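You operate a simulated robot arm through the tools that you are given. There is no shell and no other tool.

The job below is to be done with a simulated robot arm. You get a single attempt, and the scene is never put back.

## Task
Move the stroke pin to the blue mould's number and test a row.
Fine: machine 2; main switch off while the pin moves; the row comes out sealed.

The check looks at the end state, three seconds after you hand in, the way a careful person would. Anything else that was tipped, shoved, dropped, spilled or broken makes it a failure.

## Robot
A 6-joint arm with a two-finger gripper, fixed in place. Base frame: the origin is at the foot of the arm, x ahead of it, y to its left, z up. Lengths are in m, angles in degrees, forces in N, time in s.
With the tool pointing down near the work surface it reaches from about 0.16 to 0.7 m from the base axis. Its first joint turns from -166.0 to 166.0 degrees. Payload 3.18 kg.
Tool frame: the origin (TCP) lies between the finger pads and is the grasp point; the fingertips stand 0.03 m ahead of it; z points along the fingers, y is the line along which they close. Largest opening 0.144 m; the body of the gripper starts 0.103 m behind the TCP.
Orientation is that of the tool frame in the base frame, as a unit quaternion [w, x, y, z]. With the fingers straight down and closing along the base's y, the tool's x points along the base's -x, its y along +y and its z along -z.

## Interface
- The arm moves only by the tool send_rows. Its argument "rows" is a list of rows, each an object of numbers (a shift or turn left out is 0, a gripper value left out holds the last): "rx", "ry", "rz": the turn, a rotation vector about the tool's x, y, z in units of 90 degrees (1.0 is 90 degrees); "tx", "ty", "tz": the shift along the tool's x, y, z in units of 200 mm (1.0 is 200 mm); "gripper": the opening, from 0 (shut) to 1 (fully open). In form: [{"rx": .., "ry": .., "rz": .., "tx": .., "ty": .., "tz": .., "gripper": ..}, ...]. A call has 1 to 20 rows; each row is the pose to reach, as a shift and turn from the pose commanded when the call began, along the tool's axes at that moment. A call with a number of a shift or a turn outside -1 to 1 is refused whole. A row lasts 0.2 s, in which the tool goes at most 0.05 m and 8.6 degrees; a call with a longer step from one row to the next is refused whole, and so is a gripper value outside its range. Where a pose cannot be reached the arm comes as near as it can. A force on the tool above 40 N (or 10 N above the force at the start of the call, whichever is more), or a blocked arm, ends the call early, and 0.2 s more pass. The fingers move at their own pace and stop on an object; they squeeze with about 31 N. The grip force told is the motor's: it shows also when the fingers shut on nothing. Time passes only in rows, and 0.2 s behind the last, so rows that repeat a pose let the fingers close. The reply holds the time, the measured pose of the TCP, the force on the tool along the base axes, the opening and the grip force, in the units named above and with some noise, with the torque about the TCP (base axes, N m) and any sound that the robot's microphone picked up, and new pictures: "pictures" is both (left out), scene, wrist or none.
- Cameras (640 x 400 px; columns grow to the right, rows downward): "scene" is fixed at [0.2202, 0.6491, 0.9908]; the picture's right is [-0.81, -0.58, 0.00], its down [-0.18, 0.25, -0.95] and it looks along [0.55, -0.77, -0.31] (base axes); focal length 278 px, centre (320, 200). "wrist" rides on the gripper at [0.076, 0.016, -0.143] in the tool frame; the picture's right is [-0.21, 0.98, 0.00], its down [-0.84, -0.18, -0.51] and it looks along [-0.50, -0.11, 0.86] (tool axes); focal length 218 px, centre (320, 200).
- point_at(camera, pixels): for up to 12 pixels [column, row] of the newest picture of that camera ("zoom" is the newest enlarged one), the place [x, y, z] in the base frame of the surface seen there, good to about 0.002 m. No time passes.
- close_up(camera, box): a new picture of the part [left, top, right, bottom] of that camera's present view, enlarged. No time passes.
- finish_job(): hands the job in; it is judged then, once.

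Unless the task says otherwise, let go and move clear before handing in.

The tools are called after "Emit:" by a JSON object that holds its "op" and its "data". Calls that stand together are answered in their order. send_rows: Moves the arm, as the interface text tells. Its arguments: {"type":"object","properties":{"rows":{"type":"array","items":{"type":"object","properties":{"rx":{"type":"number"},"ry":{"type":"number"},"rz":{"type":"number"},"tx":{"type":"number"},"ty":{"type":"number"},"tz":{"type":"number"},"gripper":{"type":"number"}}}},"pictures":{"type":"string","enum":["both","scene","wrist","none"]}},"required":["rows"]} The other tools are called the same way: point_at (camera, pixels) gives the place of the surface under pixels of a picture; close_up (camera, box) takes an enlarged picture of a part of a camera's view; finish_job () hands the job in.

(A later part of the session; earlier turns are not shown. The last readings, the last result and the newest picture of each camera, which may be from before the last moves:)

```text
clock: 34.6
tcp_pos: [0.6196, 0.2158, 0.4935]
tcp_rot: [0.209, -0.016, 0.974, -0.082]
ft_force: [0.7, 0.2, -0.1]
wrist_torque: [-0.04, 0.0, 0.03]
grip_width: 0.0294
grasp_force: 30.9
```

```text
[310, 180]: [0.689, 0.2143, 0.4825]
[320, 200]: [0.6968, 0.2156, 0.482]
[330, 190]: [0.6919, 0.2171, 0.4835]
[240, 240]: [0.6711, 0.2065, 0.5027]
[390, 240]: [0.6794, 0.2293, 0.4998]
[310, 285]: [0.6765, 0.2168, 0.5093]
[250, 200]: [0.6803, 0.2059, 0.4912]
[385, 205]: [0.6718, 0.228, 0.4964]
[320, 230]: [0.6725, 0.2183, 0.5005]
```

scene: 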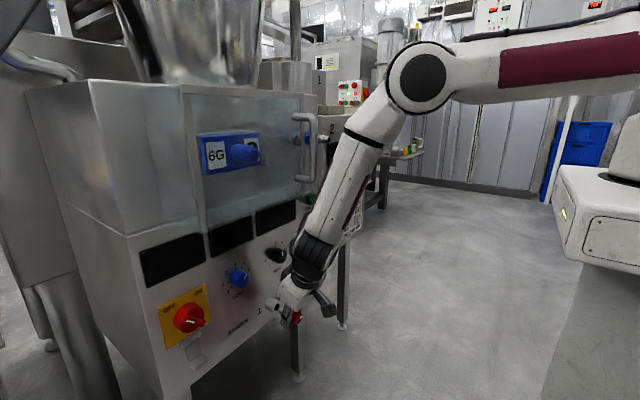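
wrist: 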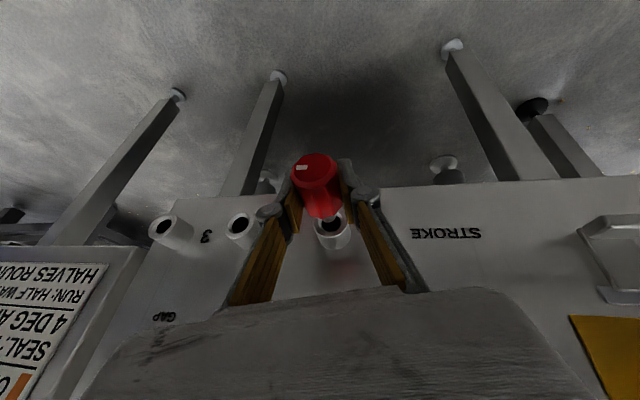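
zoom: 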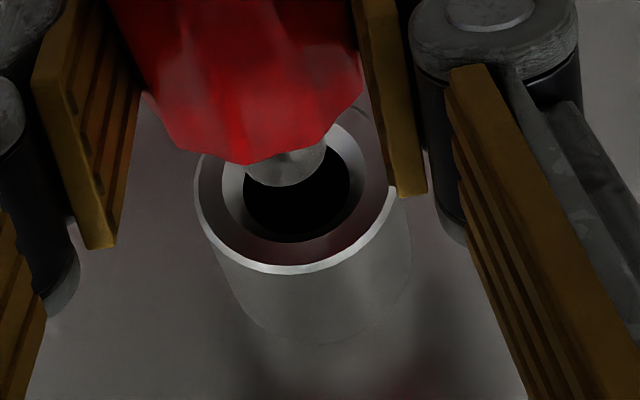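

The shaft tip is at x≈0.660, clear of the rims at 0.671, and socket 3's centre is about y=0.026 at the same height, 0.1895 m to the right of socket 1. I'll carry the pin across in front of socket 3, drawing back a further 6 mm.

Emit:
{"op": "send_rows", "data": {"rows": [{"tx": 0.0274, "ty": 0.0, "tz": -0.0123}, {"tx": 0.0341, "ty": -0.0986, "tz": 0.0027}, {"tx": 0.0409, "ty": -0.1973, "tz": 0.0177}, {"tx": 0.0476, "ty": -0.2959, "tz": 0.0327}, {"tx": 0.0543, "ty": -0.3946, "tz": 0.0477}, {"tx": 0.0611, "ty": -0.4932, "tz": 0.0627}, {"tx": 0.0678, "ty": -0.5918, "tz": 0.0777}, {"tx": 0.0746, "ty": -0.6905, "tz": 0.0927}, {"tx": 0.0813, "ty": -0.7891, "tz": 0.1077}, {"tx": 0.088, "ty": -0.8878, "tz": 0.1227}, {"tx": 0.0912, "ty": -0.9346, "tz": 0.1298}, {"tx": 0.0912, "ty": -0.9346, "tz": 0.1298}]}}

Emit:
{"op": "close_up", "data": {"camera": "scene", "box": [260, 240, 360, 320]}}

Emit:
{"op": "close_up", "data": {"camera": "wrist", "box": [230, 120, 430, 250]}}

```text
clock: 37.2
tcp_pos: [0.6133, 0.0253, 0.4967]
tcp_rot: [0.209, -0.017, 0.974, -0.082]
ft_force: [0.4, -0.7, 0.0]
wrist_torque: [-0.02, 0.01, 0.01]
grip_width: 0.029
grasp_force: 31.0
```

scene: 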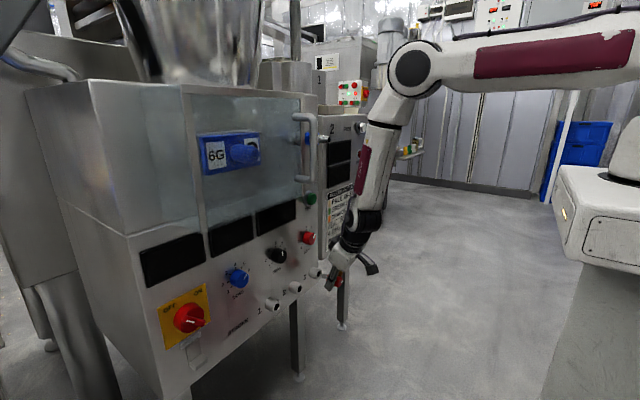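
wrist: 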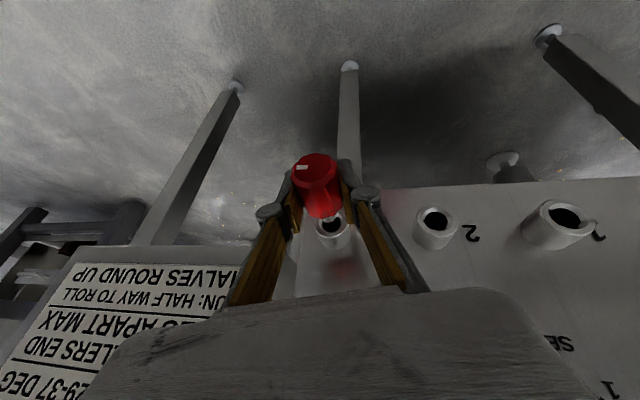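

```text
5.00 times, centred on (310, 280) of scene
```

zoom: 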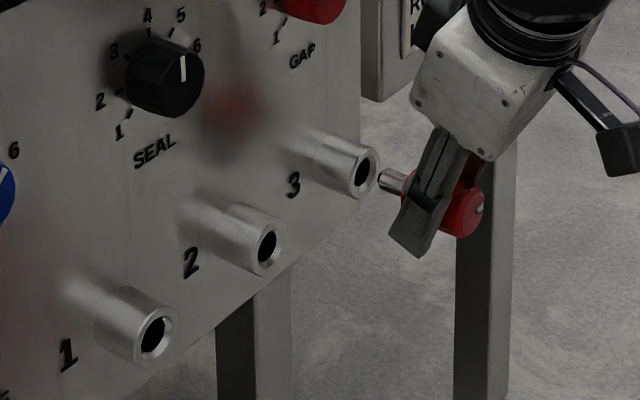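

```text
3.08 times, centred on (330, 185) of wrist
```

zoom: 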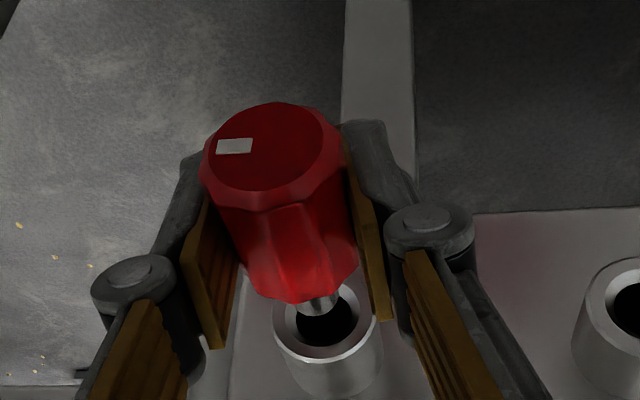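

Pin is in front of socket 3, with no reach problems. The reading z=0.4967 is about 3 mm higher than at socket 1, and the rim looks slightly off, so I'll zoom in for the alignment.

Emit:
{"op": "close_up", "data": {"camera": "wrist", "box": [285, 190, 385, 260]}}

Emit:
{"op": "point_at", "data": {"camera": "zoom", "pixels": [[215, 225], [385, 225], [300, 270], [290, 172], [225, 250], [395, 200]]}}

Emit:
{"op": "close_up", "data": {"camera": "scene", "box": [310, 255, 350, 295]}}

```text
5.71 times, centred on (335, 225) of wrist
```

zoom: 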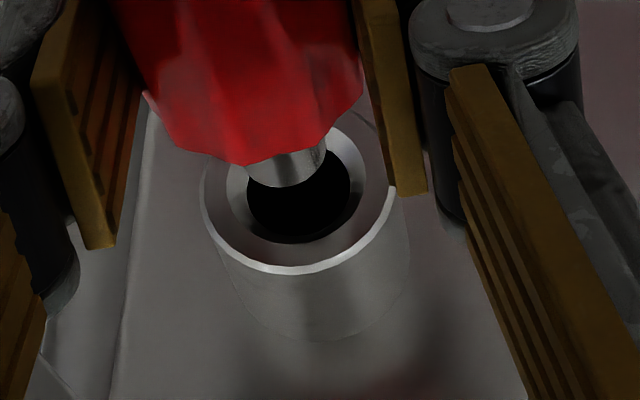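

```text
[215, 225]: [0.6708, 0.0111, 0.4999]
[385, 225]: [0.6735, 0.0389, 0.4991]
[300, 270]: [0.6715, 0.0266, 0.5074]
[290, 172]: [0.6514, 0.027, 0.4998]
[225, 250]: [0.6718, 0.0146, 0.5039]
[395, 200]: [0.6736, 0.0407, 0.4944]
```

```text
10.00 times, centred on (330, 275) of scene
```

zoom: 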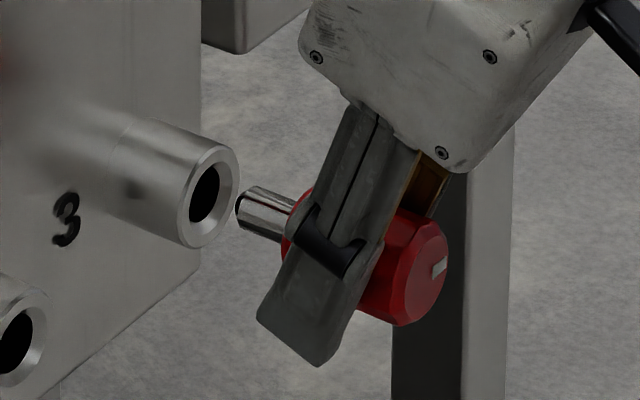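

The socket sits about 3 mm below the pin's present line, matching the TCP reading. I'll lower 3.2 mm and begin the insertion, watching the force.

Emit:
{"op": "send_rows", "data": {"rows": [{"tx": 0.0065, "ty": 0.0026, "tz": 0.0144}, {"tx": -0.03, "ty": 0.0026, "tz": 0.0308}, {"tx": -0.0574, "ty": 0.0026, "tz": 0.0431}, {"tx": -0.0847, "ty": 0.0026, "tz": 0.0554}, {"tx": -0.1121, "ty": 0.0026, "tz": 0.0677}]}}

Emit:
{"op": "close_up", "data": {"camera": "wrist", "box": [285, 190, 385, 260]}}

Emit:
{"op": "close_up", "data": {"camera": "scene", "box": [300, 250, 350, 295]}}

```text
clock: 38.4
tcp_pos: [0.6407, 0.0258, 0.4918]
tcp_rot: [0.209, -0.016, 0.974, -0.081]
ft_force: [0.5, -0.5, 0.0]
wrist_torque: [-0.03, -0.01, 0.0]
grip_width: 0.0294
grasp_force: 31.3
```

scene: 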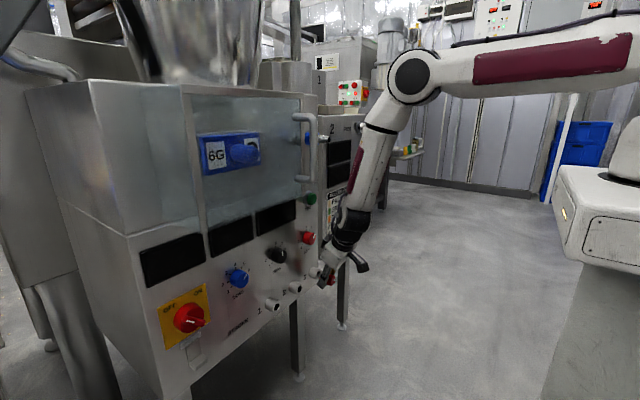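
wrist: 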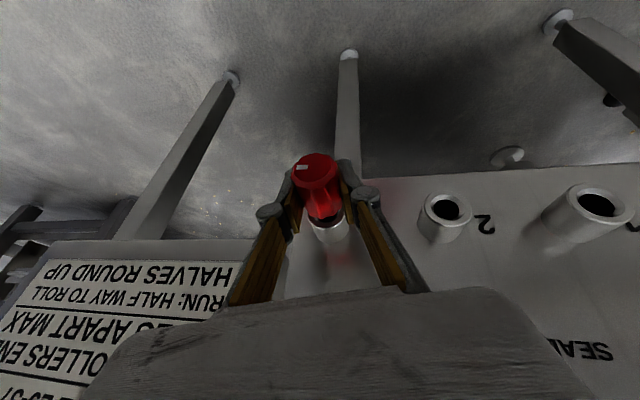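

```text
5.71 times, centred on (335, 225) of wrist
```

zoom: 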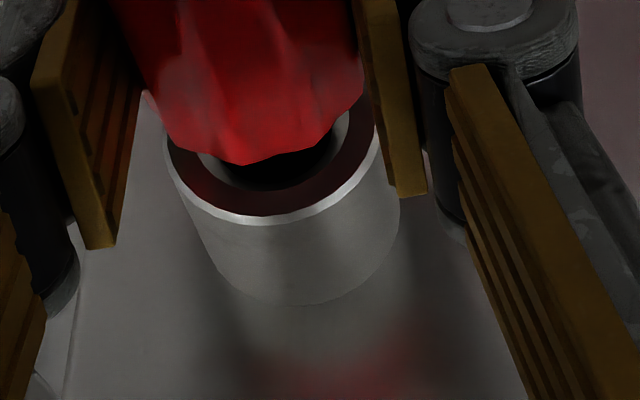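

```text
8.89 times, centred on (325, 272) of scene
```

zoom: 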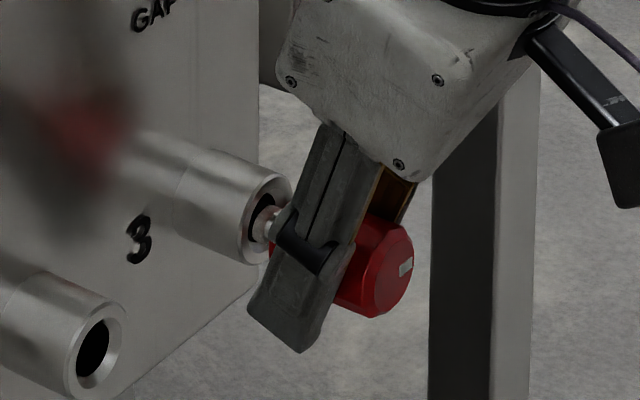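

The shaft tip is entering hole 3, with no side force. I'll push in the remaining centimetre slowly until the handle meets the rim.

Emit:
{"op": "send_rows", "data": {"rows": [{"tx": -0.0182, "tz": 0.0082}, {"tx": -0.0365, "tz": 0.0164}, {"tx": -0.0456, "tz": 0.0205}, {"tx": -0.0502, "tz": 0.0226}]}}

Emit:
{"op": "close_up", "data": {"camera": "wrist", "box": [285, 170, 385, 240]}}

Emit:
{"op": "close_up", "data": {"camera": "scene", "box": [300, 250, 350, 295]}}

```text
clock: 39.4
tcp_pos: [0.6519, 0.0248, 0.4924]
tcp_rot: [0.21, -0.015, 0.974, -0.082]
ft_force: [-19.6, -9.4, 24.5]
wrist_torque: [-0.31, -0.07, -0.07]
grip_width: 0.0294
grasp_force: 30.8
```

scene: 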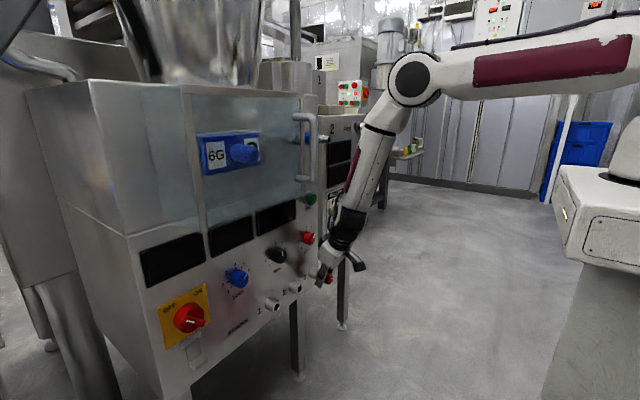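
wrist: 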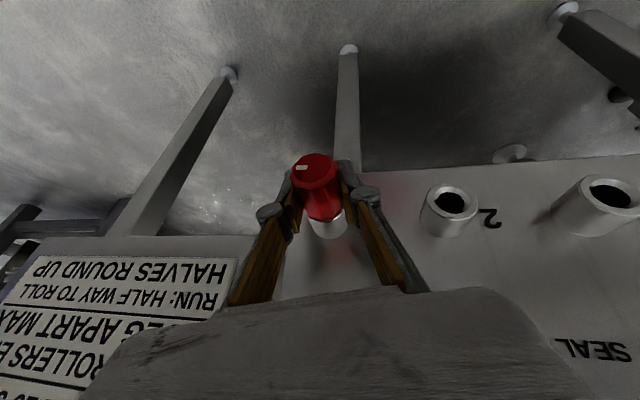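

```text
5.71 times, centred on (335, 205) of wrist
```

zoom: 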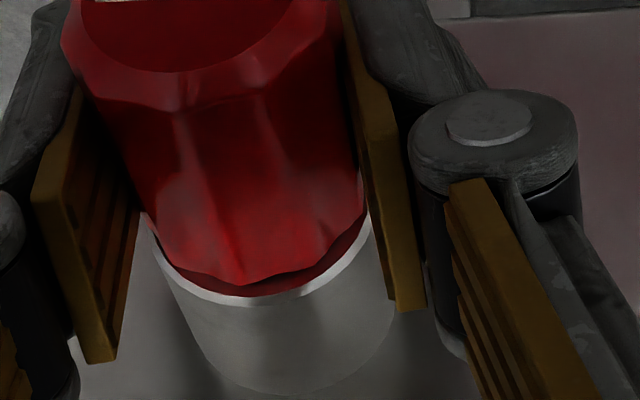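

```text
8.89 times, centred on (325, 272) of scene
```

zoom: 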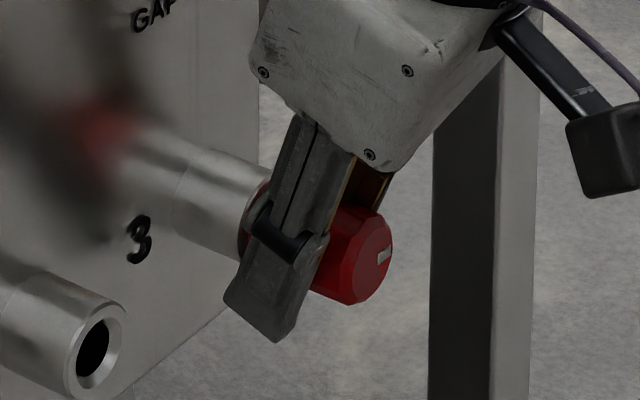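

The pin is seated in socket 3 (handle at the rim, x=0.652, same depth as before), with about 30 N of residual pressing. I'll relax slightly toward the reaction force, then read it again.

Emit:
{"op": "send_rows", "data": {"rows": [{"tx": 0.0018, "ty": -0.0033, "tz": -0.0058}, {"tx": 0.0018, "ty": -0.0033, "tz": -0.0058}], "pictures": "none"}}

```text
clock: 40.0
tcp_pos: [0.6493, 0.0254, 0.4901]
tcp_rot: [0.21, -0.015, 0.974, -0.082]
ft_force: [-5.4, -12.4, 3.4]
wrist_torque: [-0.22, 0.09, -0.08]
grip_width: 0.0292
grasp_force: 31.1
```

Force fell to about 14 N, mostly sideways. I'll ease 0.6 mm toward -y and then open the fingers.

Emit:
{"op": "send_rows", "data": {"rows": [{"tx": 0.0002, "ty": -0.003, "tz": 0.0005}, {"tx": 0.0002, "ty": -0.003, "tz": 0.0005, "gripper": 0.3}, {"tx": 0.0002, "ty": -0.003, "tz": 0.0005, "gripper": 0.45}, {"tx": 0.0002, "ty": -0.003, "tz": 0.0005, "gripper": 0.45}]}}

Emit:
{"op": "close_up", "data": {"camera": "wrist", "box": [265, 150, 385, 240]}}

Emit:
{"op": "close_up", "data": {"camera": "scene", "box": [300, 250, 350, 295]}}

```text
clock: 41.0
tcp_pos: [0.6507, 0.0246, 0.4925]
tcp_rot: [0.209, -0.015, 0.974, -0.083]
ft_force: [0.0, -0.3, -0.3]
wrist_torque: [0.0, 0.0, 0.06]
grip_width: 0.0648
grasp_force: 0.1
```

scene: 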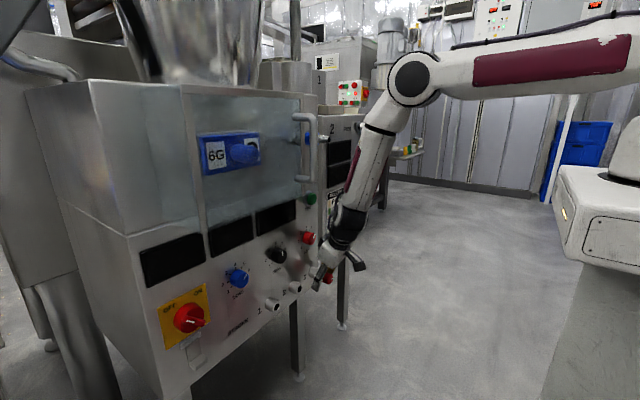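
wrist: 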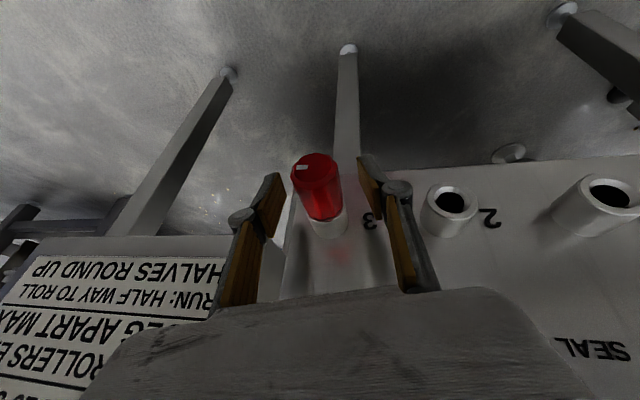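

```text
4.44 times, centred on (325, 195) of wrist
```

zoom: 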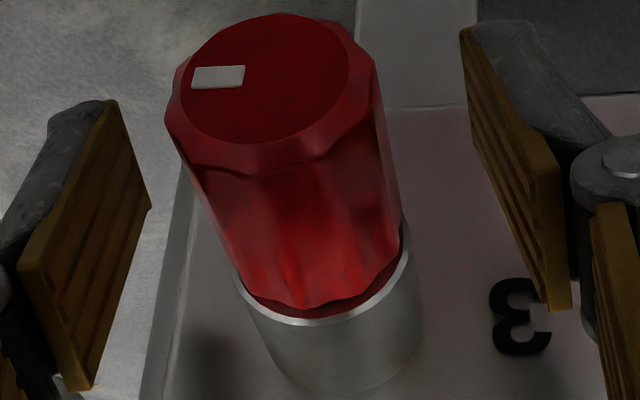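

```text
8.89 times, centred on (325, 272) of scene
```

zoom: 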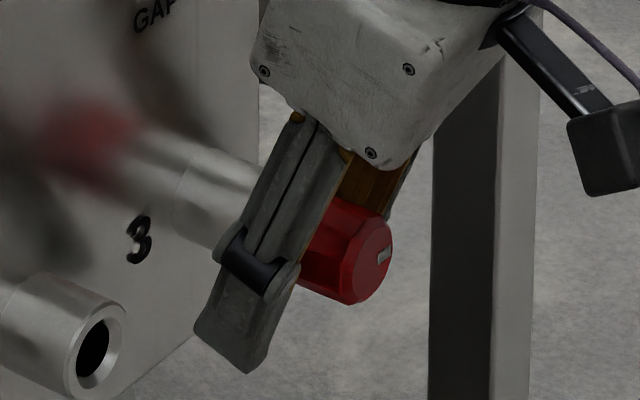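

The pin sits in socket 3 and the fingers are free of it. I'll check its end-face depth against the earlier 0.6265 and back out along the tool axis.

Emit:
{"op": "point_at", "data": {"camera": "wrist", "pixels": [[316, 165], [322, 172], [310, 165], [322, 200], [325, 215]]}}

Emit:
{"op": "send_rows", "data": {"rows": [{"tz": -0.1}, {"tz": -0.25}, {"tz": -0.4}, {"tz": -0.5}, {"tz": -0.5}]}}

Emit:
{"op": "close_up", "data": {"camera": "scene", "box": [240, 230, 350, 330]}}

```text
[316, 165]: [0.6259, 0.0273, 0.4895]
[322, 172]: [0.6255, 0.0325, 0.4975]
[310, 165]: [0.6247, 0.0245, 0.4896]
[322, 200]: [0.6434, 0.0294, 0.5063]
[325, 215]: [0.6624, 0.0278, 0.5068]
```

```text
clock: 42.2
tcp_pos: [0.6085, 0.0396, 0.5832]
tcp_rot: [0.209, -0.015, 0.974, -0.082]
ft_force: [-0.5, 0.3, 0.0]
wrist_torque: [0.01, 0.0, -0.03]
grip_width: 0.0647
grasp_force: 0.1
```

scene: 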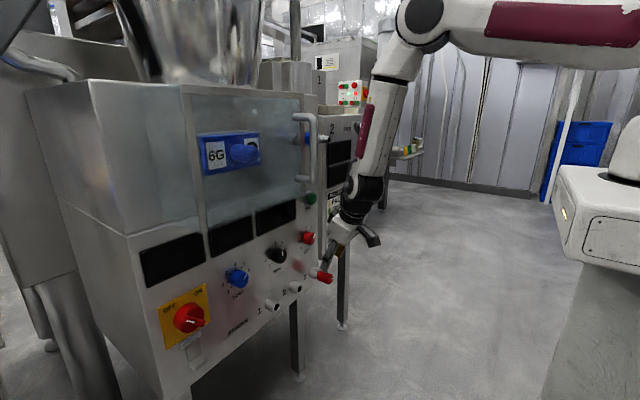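
wrist: 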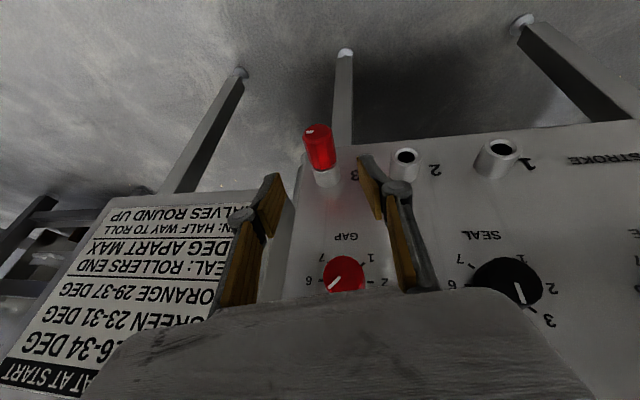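

```text
4.00 times, centred on (295, 280) of scene
```

zoom: 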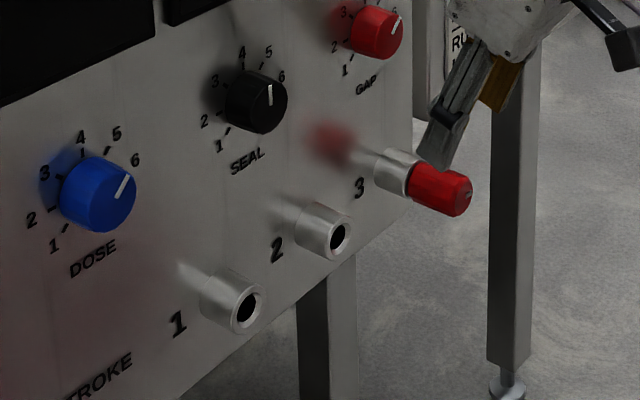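

The pin is in socket 3 to the same depth, with sockets 1 and 2 empty. Next I'll go back left toward the main switch, closing the fingers, in the steep pose first.

Emit:
{"op": "send_rows", "data": {"rows": [{"tx": -0.0225, "ty": 0.146, "tz": -0.0878, "gripper": 0}, {"tx": -0.045, "ty": 0.292, "tz": -0.1755, "gripper": 0}, {"tx": -0.0675, "ty": 0.438, "tz": -0.263, "gripper": 0}, {"tx": -0.09, "ty": 0.584, "tz": -0.351, "gripper": 0}, {"tx": -0.1125, "ty": 0.73, "tz": -0.439, "gripper": 0}, {"tx": -0.135, "ty": 0.876, "tz": -0.5265, "gripper": 0}, {"tx": -0.135, "ty": 0.876, "tz": -0.5265, "gripper": 0}], "pictures": "scene"}}

```text
clock: 43.8
tcp_pos: [0.5906, 0.2313, 0.6599]
tcp_rot: [0.21, -0.015, 0.974, -0.083]
ft_force: [0.1, 0.2, 0.1]
wrist_torque: [-0.01, 0.01, -0.01]
grip_width: 0.0002
grasp_force: 31.1
```

scene: 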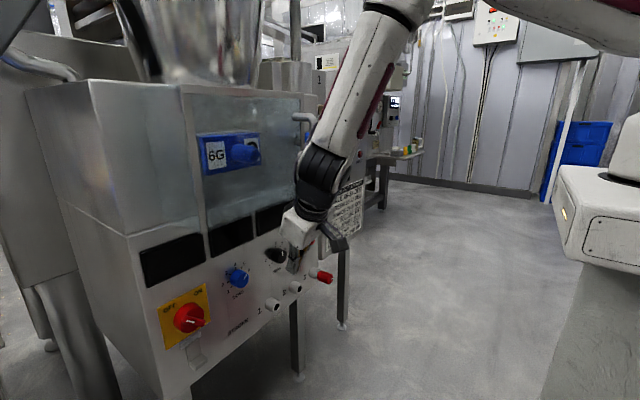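

All clear. I'll continue left to in front of the main switch, returning to the 45° tilt with shut fingers.

Emit:
{"op": "send_rows", "data": {"rows": [{"tx": -0.0156, "ty": 0.154, "tz": -0.026, "rx": -0.015, "ry": -0.038, "rz": 0.01}, {"tx": -0.031, "ty": 0.309, "tz": -0.052, "rx": -0.03, "ry": -0.076, "rz": 0.02}, {"tx": -0.047, "ty": 0.463, "tz": -0.078, "rx": -0.045, "ry": -0.115, "rz": 0.03}, {"tx": -0.062, "ty": 0.618, "tz": -0.103, "rx": -0.06, "ry": -0.153, "rz": 0.04}, {"tx": -0.078, "ty": 0.772, "tz": -0.129, "rx": -0.075, "ry": -0.191, "rz": 0.049}, {"tx": -0.0936, "ty": 0.9265, "tz": -0.155, "rx": -0.0895, "ry": -0.2294, "rz": 0.0593}, {"tx": -0.0936, "ty": 0.9265, "tz": -0.155, "rx": -0.0895, "ry": -0.2294, "rz": 0.0593}]}}

```text
clock: 45.4
tcp_pos: [0.5975, 0.4205, 0.6645]
tcp_rot: [0.383, 0.0, 0.924, 0.0]
ft_force: [-0.1, 0.4, 1.0]
wrist_torque: [-0.01, 0.0, -0.02]
grip_width: 0.0001
grasp_force: 30.7
```

scene: 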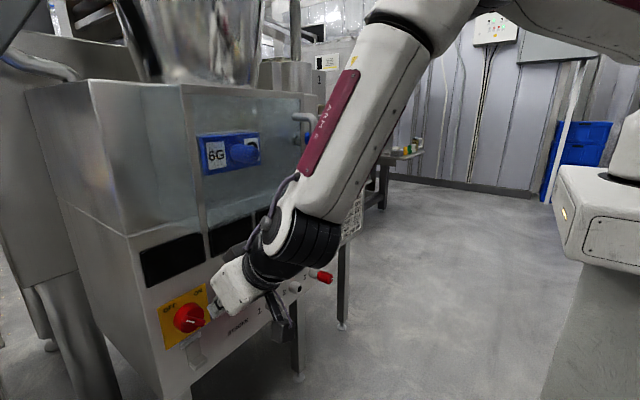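
wrist: 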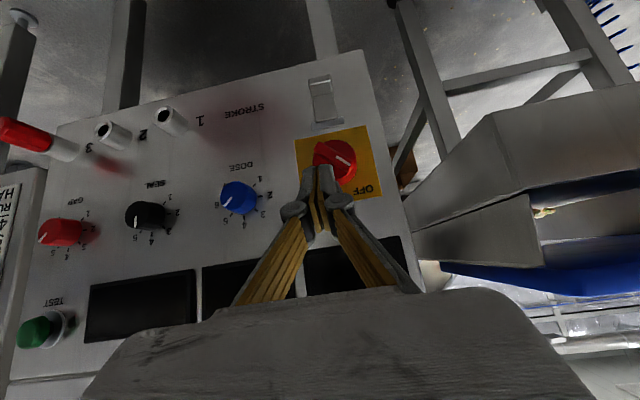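

In front of the switch now, with the ridge at OFF. I'll place the tips to the left of the ridge's upper end, still in front of it.

Emit:
{"op": "send_rows", "data": {"rows": [{"tx": 0.027, "ty": 0.078, "tz": 0.086}, {"tx": 0.054, "ty": 0.157, "tz": 0.172}, {"tx": 0.0809, "ty": 0.235, "tz": 0.2584}, {"tx": 0.0809, "ty": 0.235, "tz": 0.2584}]}}

Emit:
{"op": "close_up", "data": {"camera": "wrist", "box": [230, 110, 390, 240]}}

```text
clock: 46.4
tcp_pos: [0.6224, 0.4672, 0.6169]
tcp_rot: [0.382, 0.001, 0.924, -0.001]
ft_force: [0.0, 0.6, -0.3]
wrist_torque: [-0.03, -0.01, 0.02]
grip_width: 0.0
grasp_force: 31.0
```

scene: 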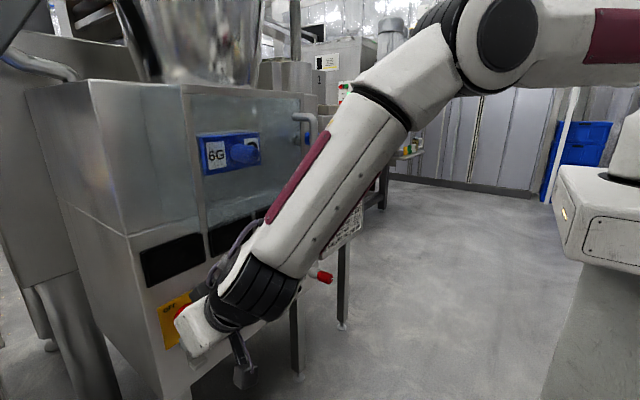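
wrist: 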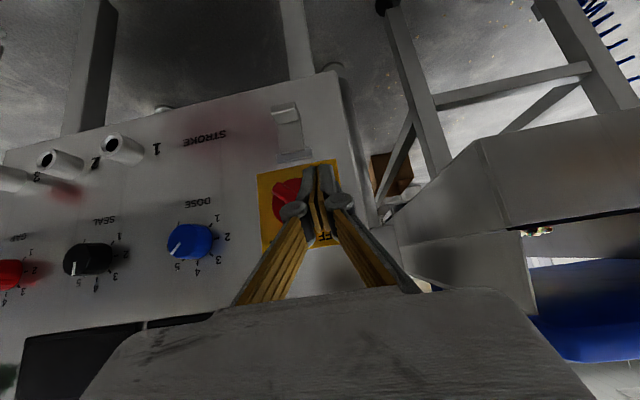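

```text
3.08 times, centred on (310, 175) of wrist
```

zoom: 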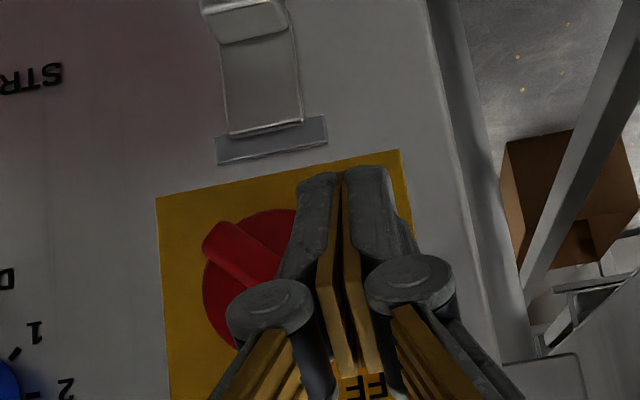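

Tips are left of the ridge, about 2 cm off the plate. I'll advance to overlap the ridge height as before.

Emit:
{"op": "send_rows", "data": {"rows": [{"tx": -0.038, "ty": 0.003, "tz": 0.036}, {"tx": -0.0764, "ty": 0.005, "tz": 0.0721}, {"tx": -0.0764, "ty": 0.005, "tz": 0.0721}]}}

Emit:
{"op": "close_up", "data": {"camera": "wrist", "box": [230, 110, 390, 240]}}

Emit:
{"op": "close_up", "data": {"camera": "scene", "box": [150, 270, 270, 360]}}

```text
clock: 47.2
tcp_pos: [0.6426, 0.4665, 0.6164]
tcp_rot: [0.382, 0.001, 0.924, -0.001]
ft_force: [0.2, 0.2, 0.7]
wrist_torque: [-0.03, 0.01, -0.04]
grip_width: 0.0
grasp_force: 30.7
```

scene: 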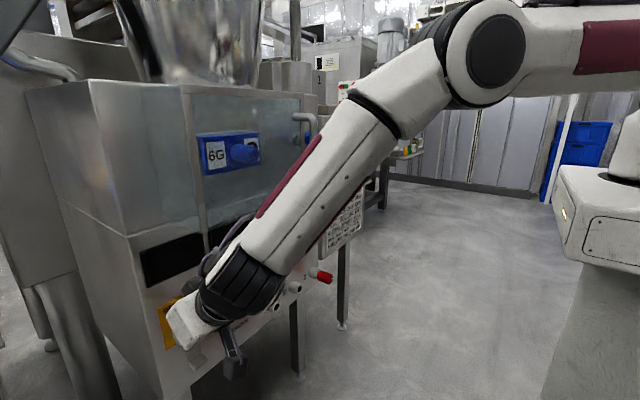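
wrist: 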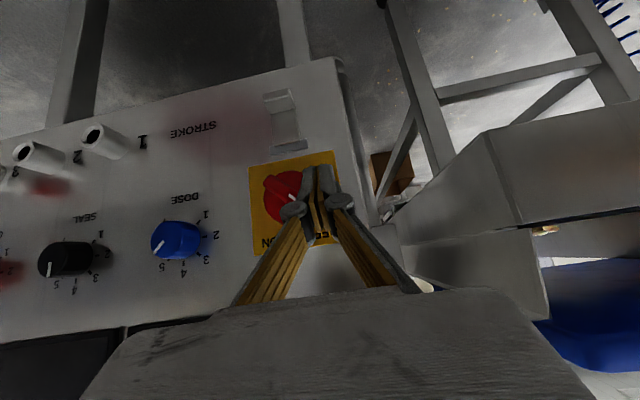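

```text
3.08 times, centred on (310, 175) of wrist
```

zoom: 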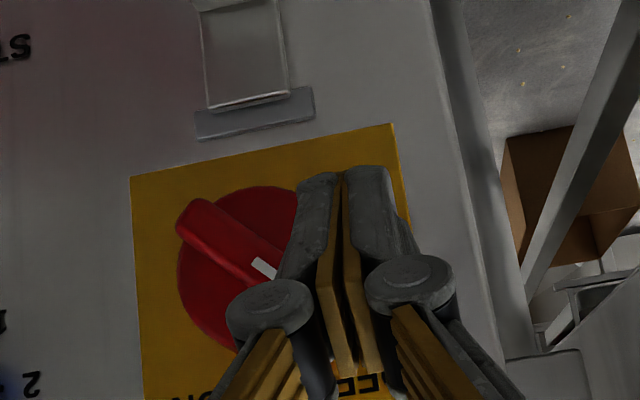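

```text
4.44 times, centred on (210, 315) of scene
```

zoom: 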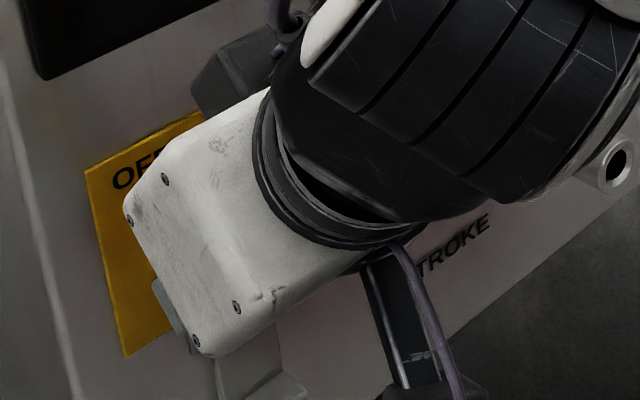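

The tips mirror the earlier position, on the ridge's left side. I'll push the upper end up and right along the arc to turn the switch to ON.

Emit:
{"op": "send_rows", "data": {"rows": [{"tx": -0.017, "ty": -0.0155, "tz": -0.006}, {"tx": -0.0283, "ty": -0.031, "tz": -0.0177}, {"tx": -0.0389, "ty": -0.0445, "tz": -0.0283}, {"tx": -0.0495, "ty": -0.058, "tz": -0.0389}, {"tx": -0.0622, "ty": -0.0725, "tz": -0.0516}, {"tx": -0.0753, "ty": -0.0875, "tz": -0.0647}, {"tx": -0.0877, "ty": -0.1075, "tz": -0.0771}, {"tx": -0.0961, "ty": -0.128, "tz": -0.0855}, {"tx": -0.093, "ty": -0.1425, "tz": -0.0824}, {"tx": -0.0887, "ty": -0.1585, "tz": -0.0781}, {"tx": -0.0771, "ty": -0.1775, "tz": -0.0665}]}}

Emit:
{"op": "close_up", "data": {"camera": "wrist", "box": [250, 110, 410, 240]}}

Emit:
{"op": "close_up", "data": {"camera": "scene", "box": [130, 170, 330, 360]}}

```text
clock: 49.6
tcp_pos: [0.6441, 0.4332, 0.6382]
tcp_rot: [0.383, 0.0, 0.924, 0.002]
ft_force: [-3.1, 6.1, 8.8]
wrist_torque: [0.03, -0.11, 0.1]
grip_width: 0.0
grasp_force: 30.6
```

scene: 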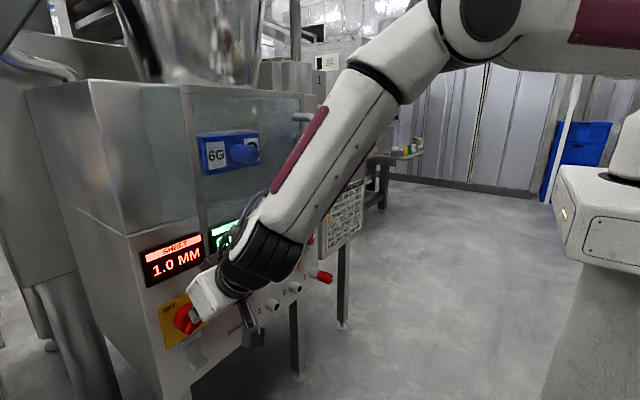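
wrist: 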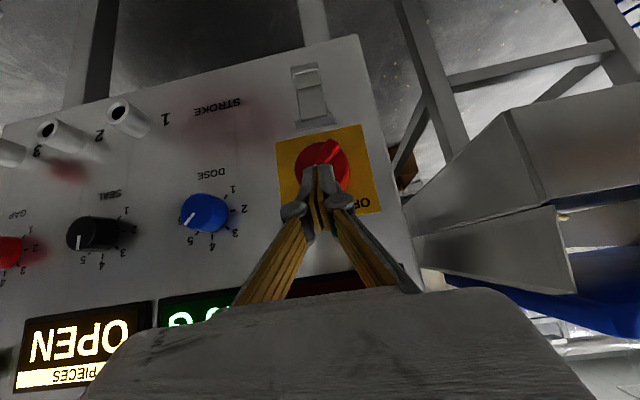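

```text
3.08 times, centred on (330, 175) of wrist
```

zoom: 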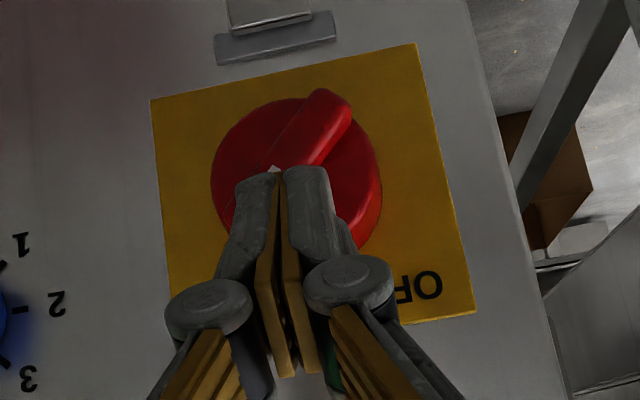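

```text
2.11 times, centred on (230, 265) of scene
```

zoom: 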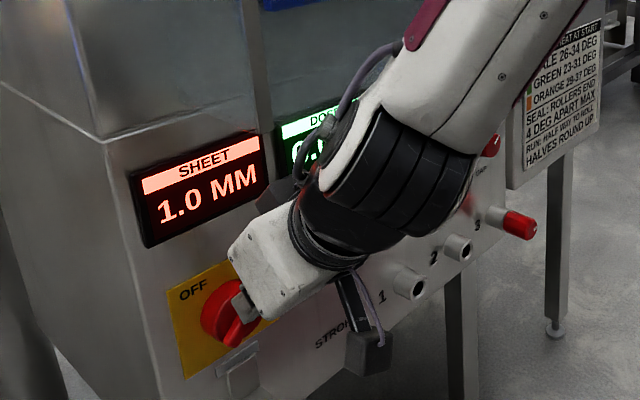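

The displays are lit again and the ridge points toward ON. I'll nudge it 2 mm more to be sure it is on its stop, then back off.

Emit:
{"op": "send_rows", "data": {"rows": [{"tx": 0.0071, "ty": -0.012, "tz": 0.0071}, {"tx": 0.0071, "ty": -0.012, "tz": 0.0071}, {"tx": -0.0212, "ty": 0.02, "tz": -0.0212}, {"tx": 0.0778, "ty": 0.03, "tz": -0.1343}, {"tx": 0.1768, "ty": 0.03, "tz": -0.2475}, {"tx": 0.1768, "ty": 0.03, "tz": -0.2475}]}}

Emit:
{"op": "close_up", "data": {"camera": "wrist", "box": [0, 50, 400, 300]}}

Emit:
{"op": "close_up", "data": {"camera": "scene", "box": [130, 170, 330, 360]}}

```text
clock: 51.0
tcp_pos: [0.5843, 0.4376, 0.6459]
tcp_rot: [0.383, 0.0, 0.924, 0.0]
ft_force: [0.1, 0.5, 1.0]
wrist_torque: [0.02, -0.03, 0.01]
grip_width: 0.0
grasp_force: 31.0
```

scene: 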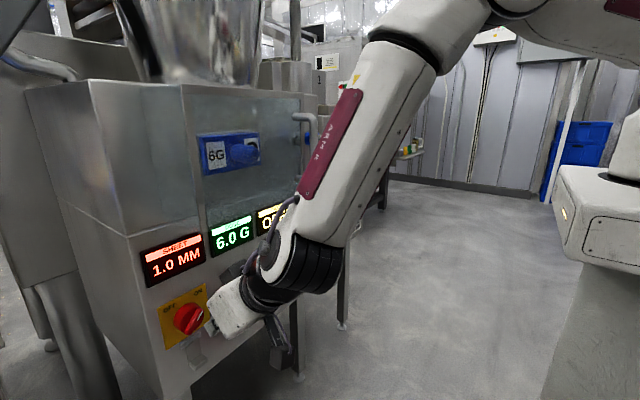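
wrist: 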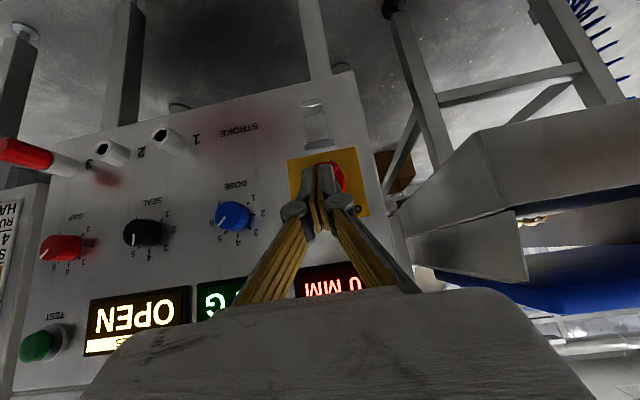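

```text
1.60 times, centred on (200, 175) of wrist
```

zoom: 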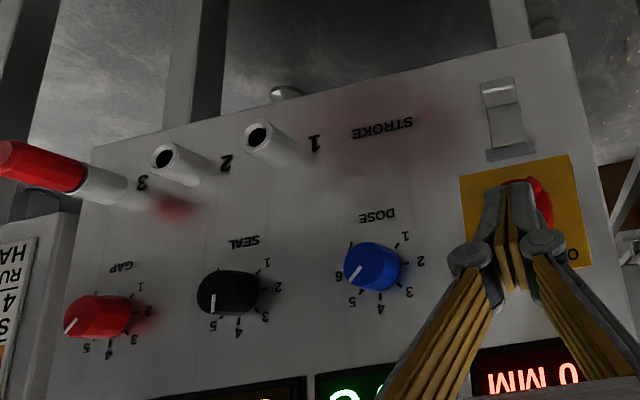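

```text
2.11 times, centred on (230, 265) of scene
```

zoom: 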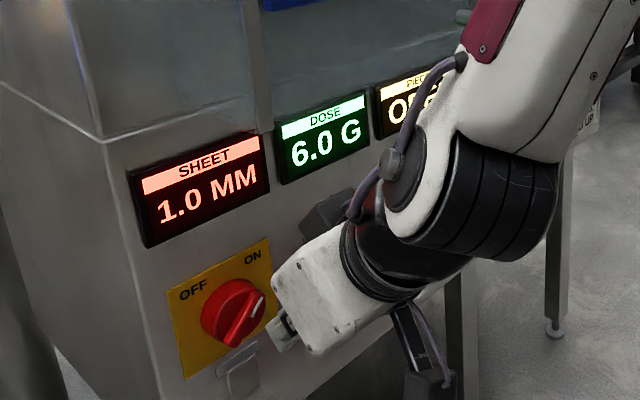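

The main switch is ON and displays are lit, with PIECES still at OPEN from before. Next comes TEST; I'll check the place of the door handle and nozzle and the roller readings before moving over there.

Emit:
{"op": "point_at", "data": {"camera": "scene", "pixels": [[313, 125], [313, 145], [313, 165], [300, 118], [302, 181], [319, 137], [311, 199], [309, 238]]}}

Emit:
{"op": "close_up", "data": {"camera": "scene", "box": [280, 100, 380, 260]}}

Emit:
{"op": "point_at", "data": {"camera": "wrist", "pixels": [[36, 348], [30, 345], [42, 350], [50, 340], [60, 338], [36, 360], [36, 335]]}}

```text
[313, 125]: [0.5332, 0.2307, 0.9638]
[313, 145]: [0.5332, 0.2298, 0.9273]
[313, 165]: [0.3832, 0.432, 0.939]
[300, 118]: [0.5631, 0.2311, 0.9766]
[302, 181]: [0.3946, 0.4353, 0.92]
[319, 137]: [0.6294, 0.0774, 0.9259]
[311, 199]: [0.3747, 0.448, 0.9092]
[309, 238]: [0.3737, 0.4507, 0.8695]
```

```text
2.50 times, centred on (330, 180) of scene
```

zoom: 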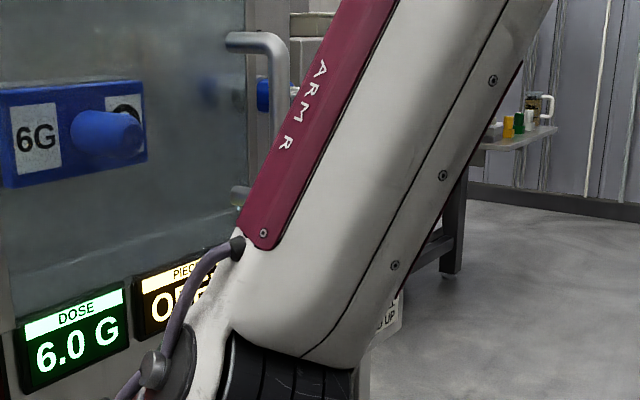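

```text
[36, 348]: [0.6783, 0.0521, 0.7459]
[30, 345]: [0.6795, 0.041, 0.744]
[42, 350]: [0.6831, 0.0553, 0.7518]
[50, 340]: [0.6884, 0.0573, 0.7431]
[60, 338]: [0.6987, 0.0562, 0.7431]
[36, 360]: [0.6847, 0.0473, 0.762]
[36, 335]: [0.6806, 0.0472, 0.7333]
```

The door handle stands out at (x 0.533, y 0.23, z 0.86–0.98), so I must cross it low, and at TEST the hand's box must stay off the nozzle at (0.62,0.08,0.92). I'll first go back right to (0.59,0.24,0.66) in the steep pose, below the handle.

Emit:
{"op": "send_rows", "data": {"rows": [{"tx": -0.0103, "ty": -0.141, "tz": -0.0039, "rx": 0.0125, "ry": 0.0329, "rz": -0.0086}, {"tx": -0.0205, "ty": -0.282, "tz": -0.0078, "rx": 0.0249, "ry": 0.0659, "rz": -0.0172}, {"tx": -0.0308, "ty": -0.423, "tz": -0.0117, "rx": 0.0374, "ry": 0.0988, "rz": -0.0258}, {"tx": -0.041, "ty": -0.565, "tz": -0.0155, "rx": 0.0498, "ry": 0.1318, "rz": -0.0343}, {"tx": -0.0513, "ty": -0.706, "tz": -0.0194, "rx": 0.0623, "ry": 0.1647, "rz": -0.0429}, {"tx": -0.0615, "ty": -0.847, "tz": -0.0233, "rx": 0.0747, "ry": 0.1977, "rz": -0.0515}, {"tx": -0.0718, "ty": -0.988, "tz": -0.0272, "rx": 0.0872, "ry": 0.2306, "rz": -0.0601}, {"tx": -0.0718, "ty": -0.988, "tz": -0.0272, "rx": 0.0872, "ry": 0.2306, "rz": -0.0601}], "pictures": "scene"}}

```text
clock: 52.8
tcp_pos: [0.5914, 0.2399, 0.661]
tcp_rot: [0.208, -0.017, 0.975, -0.081]
ft_force: [-0.4, -0.4, -0.3]
wrist_torque: [0.0, -0.01, 0.01]
grip_width: 0.0
grasp_force: 30.7
```

scene: 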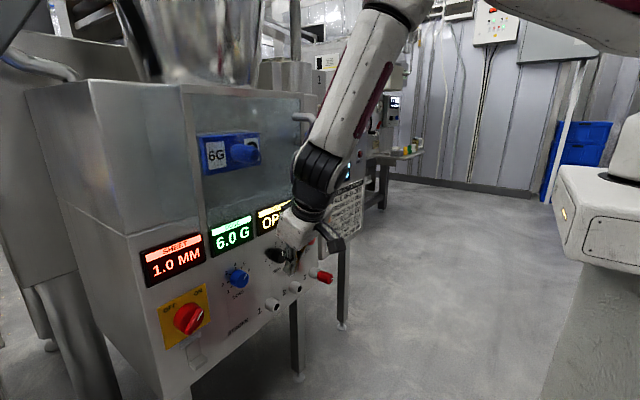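

The wrist is only a few centimetres from the door handle here, so I'll first drop to z=0.60 and then cross to the right below the handle's height.

Emit:
{"op": "send_rows", "data": {"rows": [{"tx": 0.0703, "ty": 0.0148, "tz": 0.1324}, {"tx": 0.141, "ty": 0.0255, "tz": 0.2712}, {"tx": 0.1414, "ty": -0.1471, "tz": 0.3024}, {"tx": 0.1418, "ty": -0.3197, "tz": 0.3338}, {"tx": 0.1422, "ty": -0.4923, "tz": 0.3652}, {"tx": 0.1448, "ty": -0.665, "tz": 0.3956}, {"tx": 0.143, "ty": -0.8376, "tz": 0.428}, {"tx": 0.124, "ty": -0.896, "tz": 0.386}, {"tx": 0.124, "ty": -0.896, "tz": 0.386}]}}

Emit:
{"op": "close_up", "data": {"camera": "scene", "box": [240, 90, 400, 290]}}

```text
clock: 54.8
tcp_pos: [0.5996, 0.0494, 0.6111]
tcp_rot: [0.209, -0.018, 0.974, -0.081]
ft_force: [0.1, -0.6, -0.1]
wrist_torque: [0.04, -0.05, -0.01]
grip_width: 0.0
grasp_force: 31.3
```

scene: 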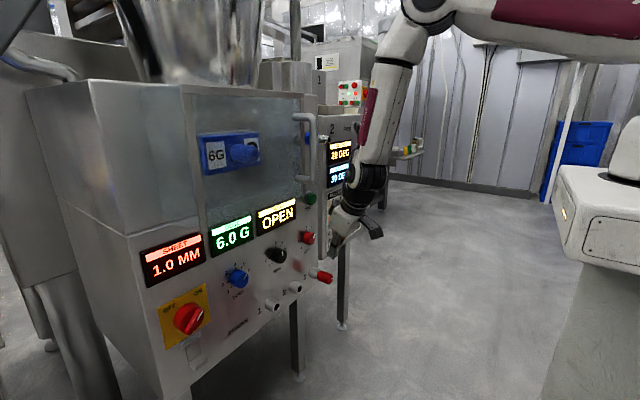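
wrist: 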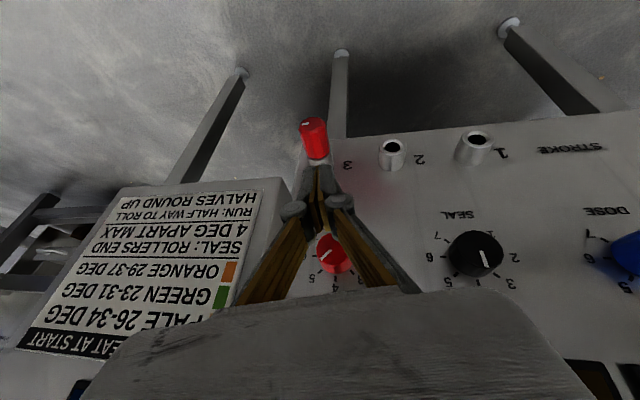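

```text
2.00 times, centred on (320, 190) of scene
```

zoom: 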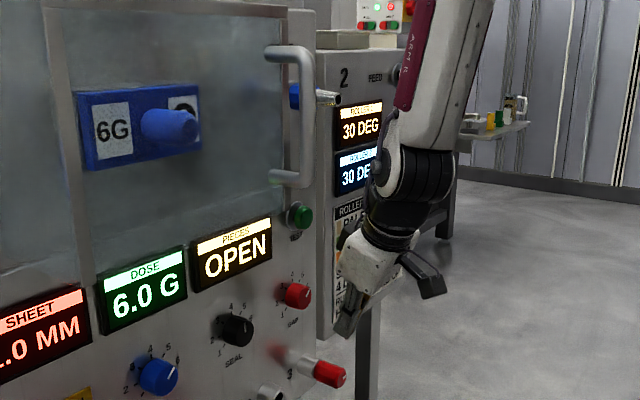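

All clear, and rollers read 30/30 DEG. I'll measure the TEST button exactly before reorienting toward it.

Emit:
{"op": "close_up", "data": {"camera": "scene", "box": [290, 180, 335, 215]}}

Emit:
{"op": "point_at", "data": {"camera": "zoom", "pixels": [[320, 200], [300, 200], [345, 200], [320, 170], [320, 230], [270, 200], [370, 200], [300, 150], [300, 250], [240, 230]]}}

```text
11.43 times, centred on (312, 198) of scene
```

zoom: 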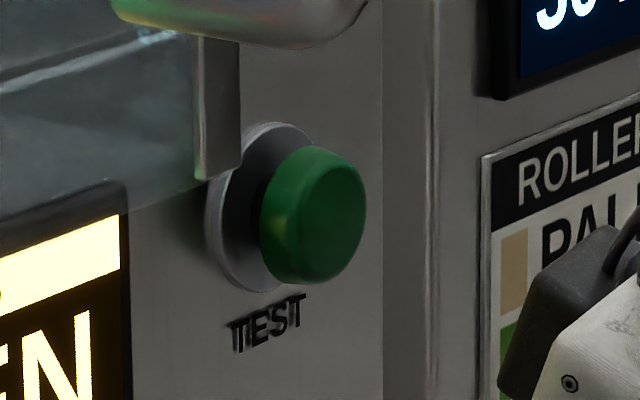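

```text
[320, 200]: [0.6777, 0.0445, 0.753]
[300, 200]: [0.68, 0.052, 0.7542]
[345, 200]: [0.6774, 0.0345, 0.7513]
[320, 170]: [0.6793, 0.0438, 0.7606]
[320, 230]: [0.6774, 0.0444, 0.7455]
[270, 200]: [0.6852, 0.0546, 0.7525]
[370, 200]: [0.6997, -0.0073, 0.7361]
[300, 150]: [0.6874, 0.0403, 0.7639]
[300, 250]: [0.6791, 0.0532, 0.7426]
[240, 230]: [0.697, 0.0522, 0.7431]
```

The button's cap centre is about (x 0.677, y 0.042, z 0.749). There is a door-frame bracket just above-left of it (zoom (215,100)); I'll check how far it stands out.

Emit:
{"op": "point_at", "data": {"camera": "zoom", "pixels": [[215, 60], [215, 100], [205, 160], [232, 120], [190, 120], [100, 150], [150, 60], [60, 100], [250, 20], [150, 10], [300, 30], [200, 170]]}}

```text
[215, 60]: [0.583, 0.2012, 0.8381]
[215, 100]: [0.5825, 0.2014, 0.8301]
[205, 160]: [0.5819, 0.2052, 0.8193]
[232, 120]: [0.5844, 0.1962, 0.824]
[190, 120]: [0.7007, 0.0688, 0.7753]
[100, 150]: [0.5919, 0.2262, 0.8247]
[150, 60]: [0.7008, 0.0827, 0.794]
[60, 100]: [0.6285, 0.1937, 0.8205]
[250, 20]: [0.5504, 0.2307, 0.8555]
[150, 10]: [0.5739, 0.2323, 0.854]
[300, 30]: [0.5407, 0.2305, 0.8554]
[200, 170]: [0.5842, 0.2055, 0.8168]
```

The guard's edge is at y≈0.20, well left of TEST, so the way is free. I'll rise to a pre-press point 2.5 cm in front of the button, at 47° tilt.

Emit:
{"op": "send_rows", "data": {"rows": [{"tx": -0.068, "ty": -0.027, "tz": -0.105, "rx": -0.0147, "ry": -0.0348, "rz": 0.0098}, {"tx": -0.136, "ty": -0.054, "tz": -0.211, "rx": -0.0294, "ry": -0.0695, "rz": 0.0195}, {"tx": -0.203, "ty": -0.081, "tz": -0.316, "rx": -0.044, "ry": -0.1043, "rz": 0.0293}, {"tx": -0.271, "ty": -0.108, "tz": -0.421, "rx": -0.0587, "ry": -0.139, "rz": 0.039}, {"tx": -0.339, "ty": -0.135, "tz": -0.527, "rx": -0.0734, "ry": -0.1738, "rz": 0.0488}, {"tx": -0.4067, "ty": -0.1614, "tz": -0.632, "rx": -0.0881, "ry": -0.2085, "rz": 0.0585}, {"tx": -0.4067, "ty": -0.1614, "tz": -0.632, "rx": -0.0881, "ry": -0.2085, "rz": 0.0585}]}}

Emit:
{"op": "close_up", "data": {"camera": "scene", "box": [270, 110, 390, 240]}}

Emit:
{"op": "close_up", "data": {"camera": "wrist", "box": [220, 100, 420, 260]}}

```text
clock: 56.4
tcp_pos: [0.6262, 0.0614, 0.767]
tcp_rot: [0.362, 0.001, 0.932, -0.016]
ft_force: [-0.6, 0.1, -0.2]
wrist_torque: [0.04, -0.01, 0.03]
grip_width: 0.0
grasp_force: 30.7
out of reach, approached as far as the arm can: row 5, 6, 7
```

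scene: 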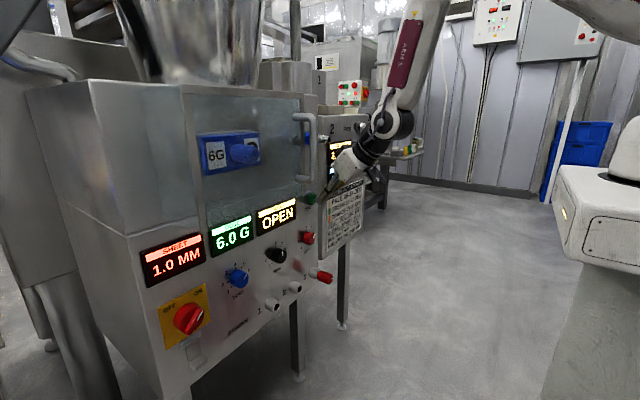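
wrist: 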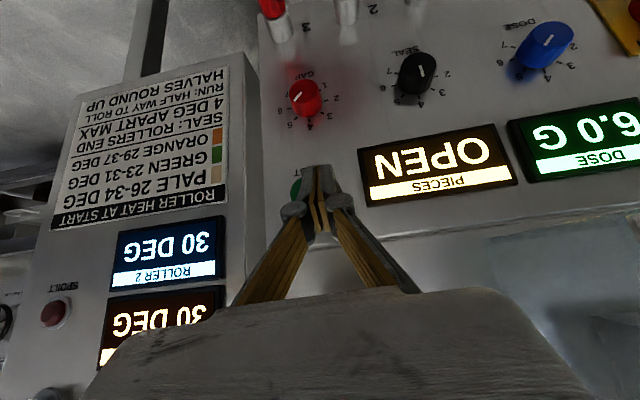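

```text
3.08 times, centred on (330, 175) of scene
```

zoom: 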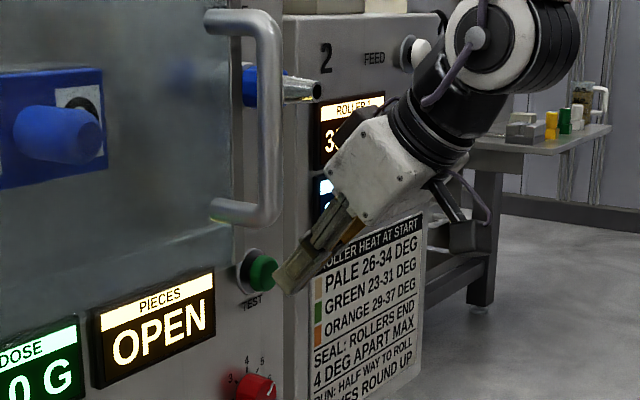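

```text
2.50 times, centred on (320, 180) of wrist
```

zoom: 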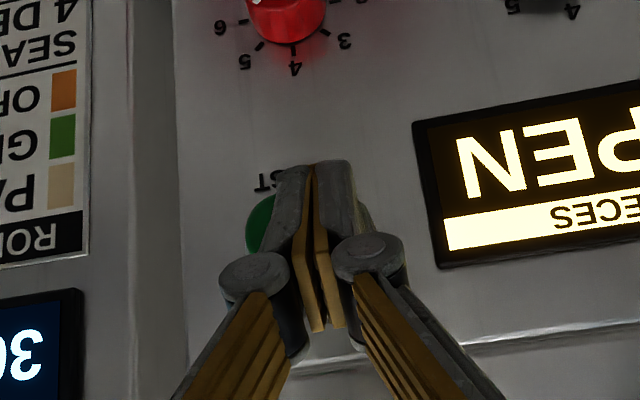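

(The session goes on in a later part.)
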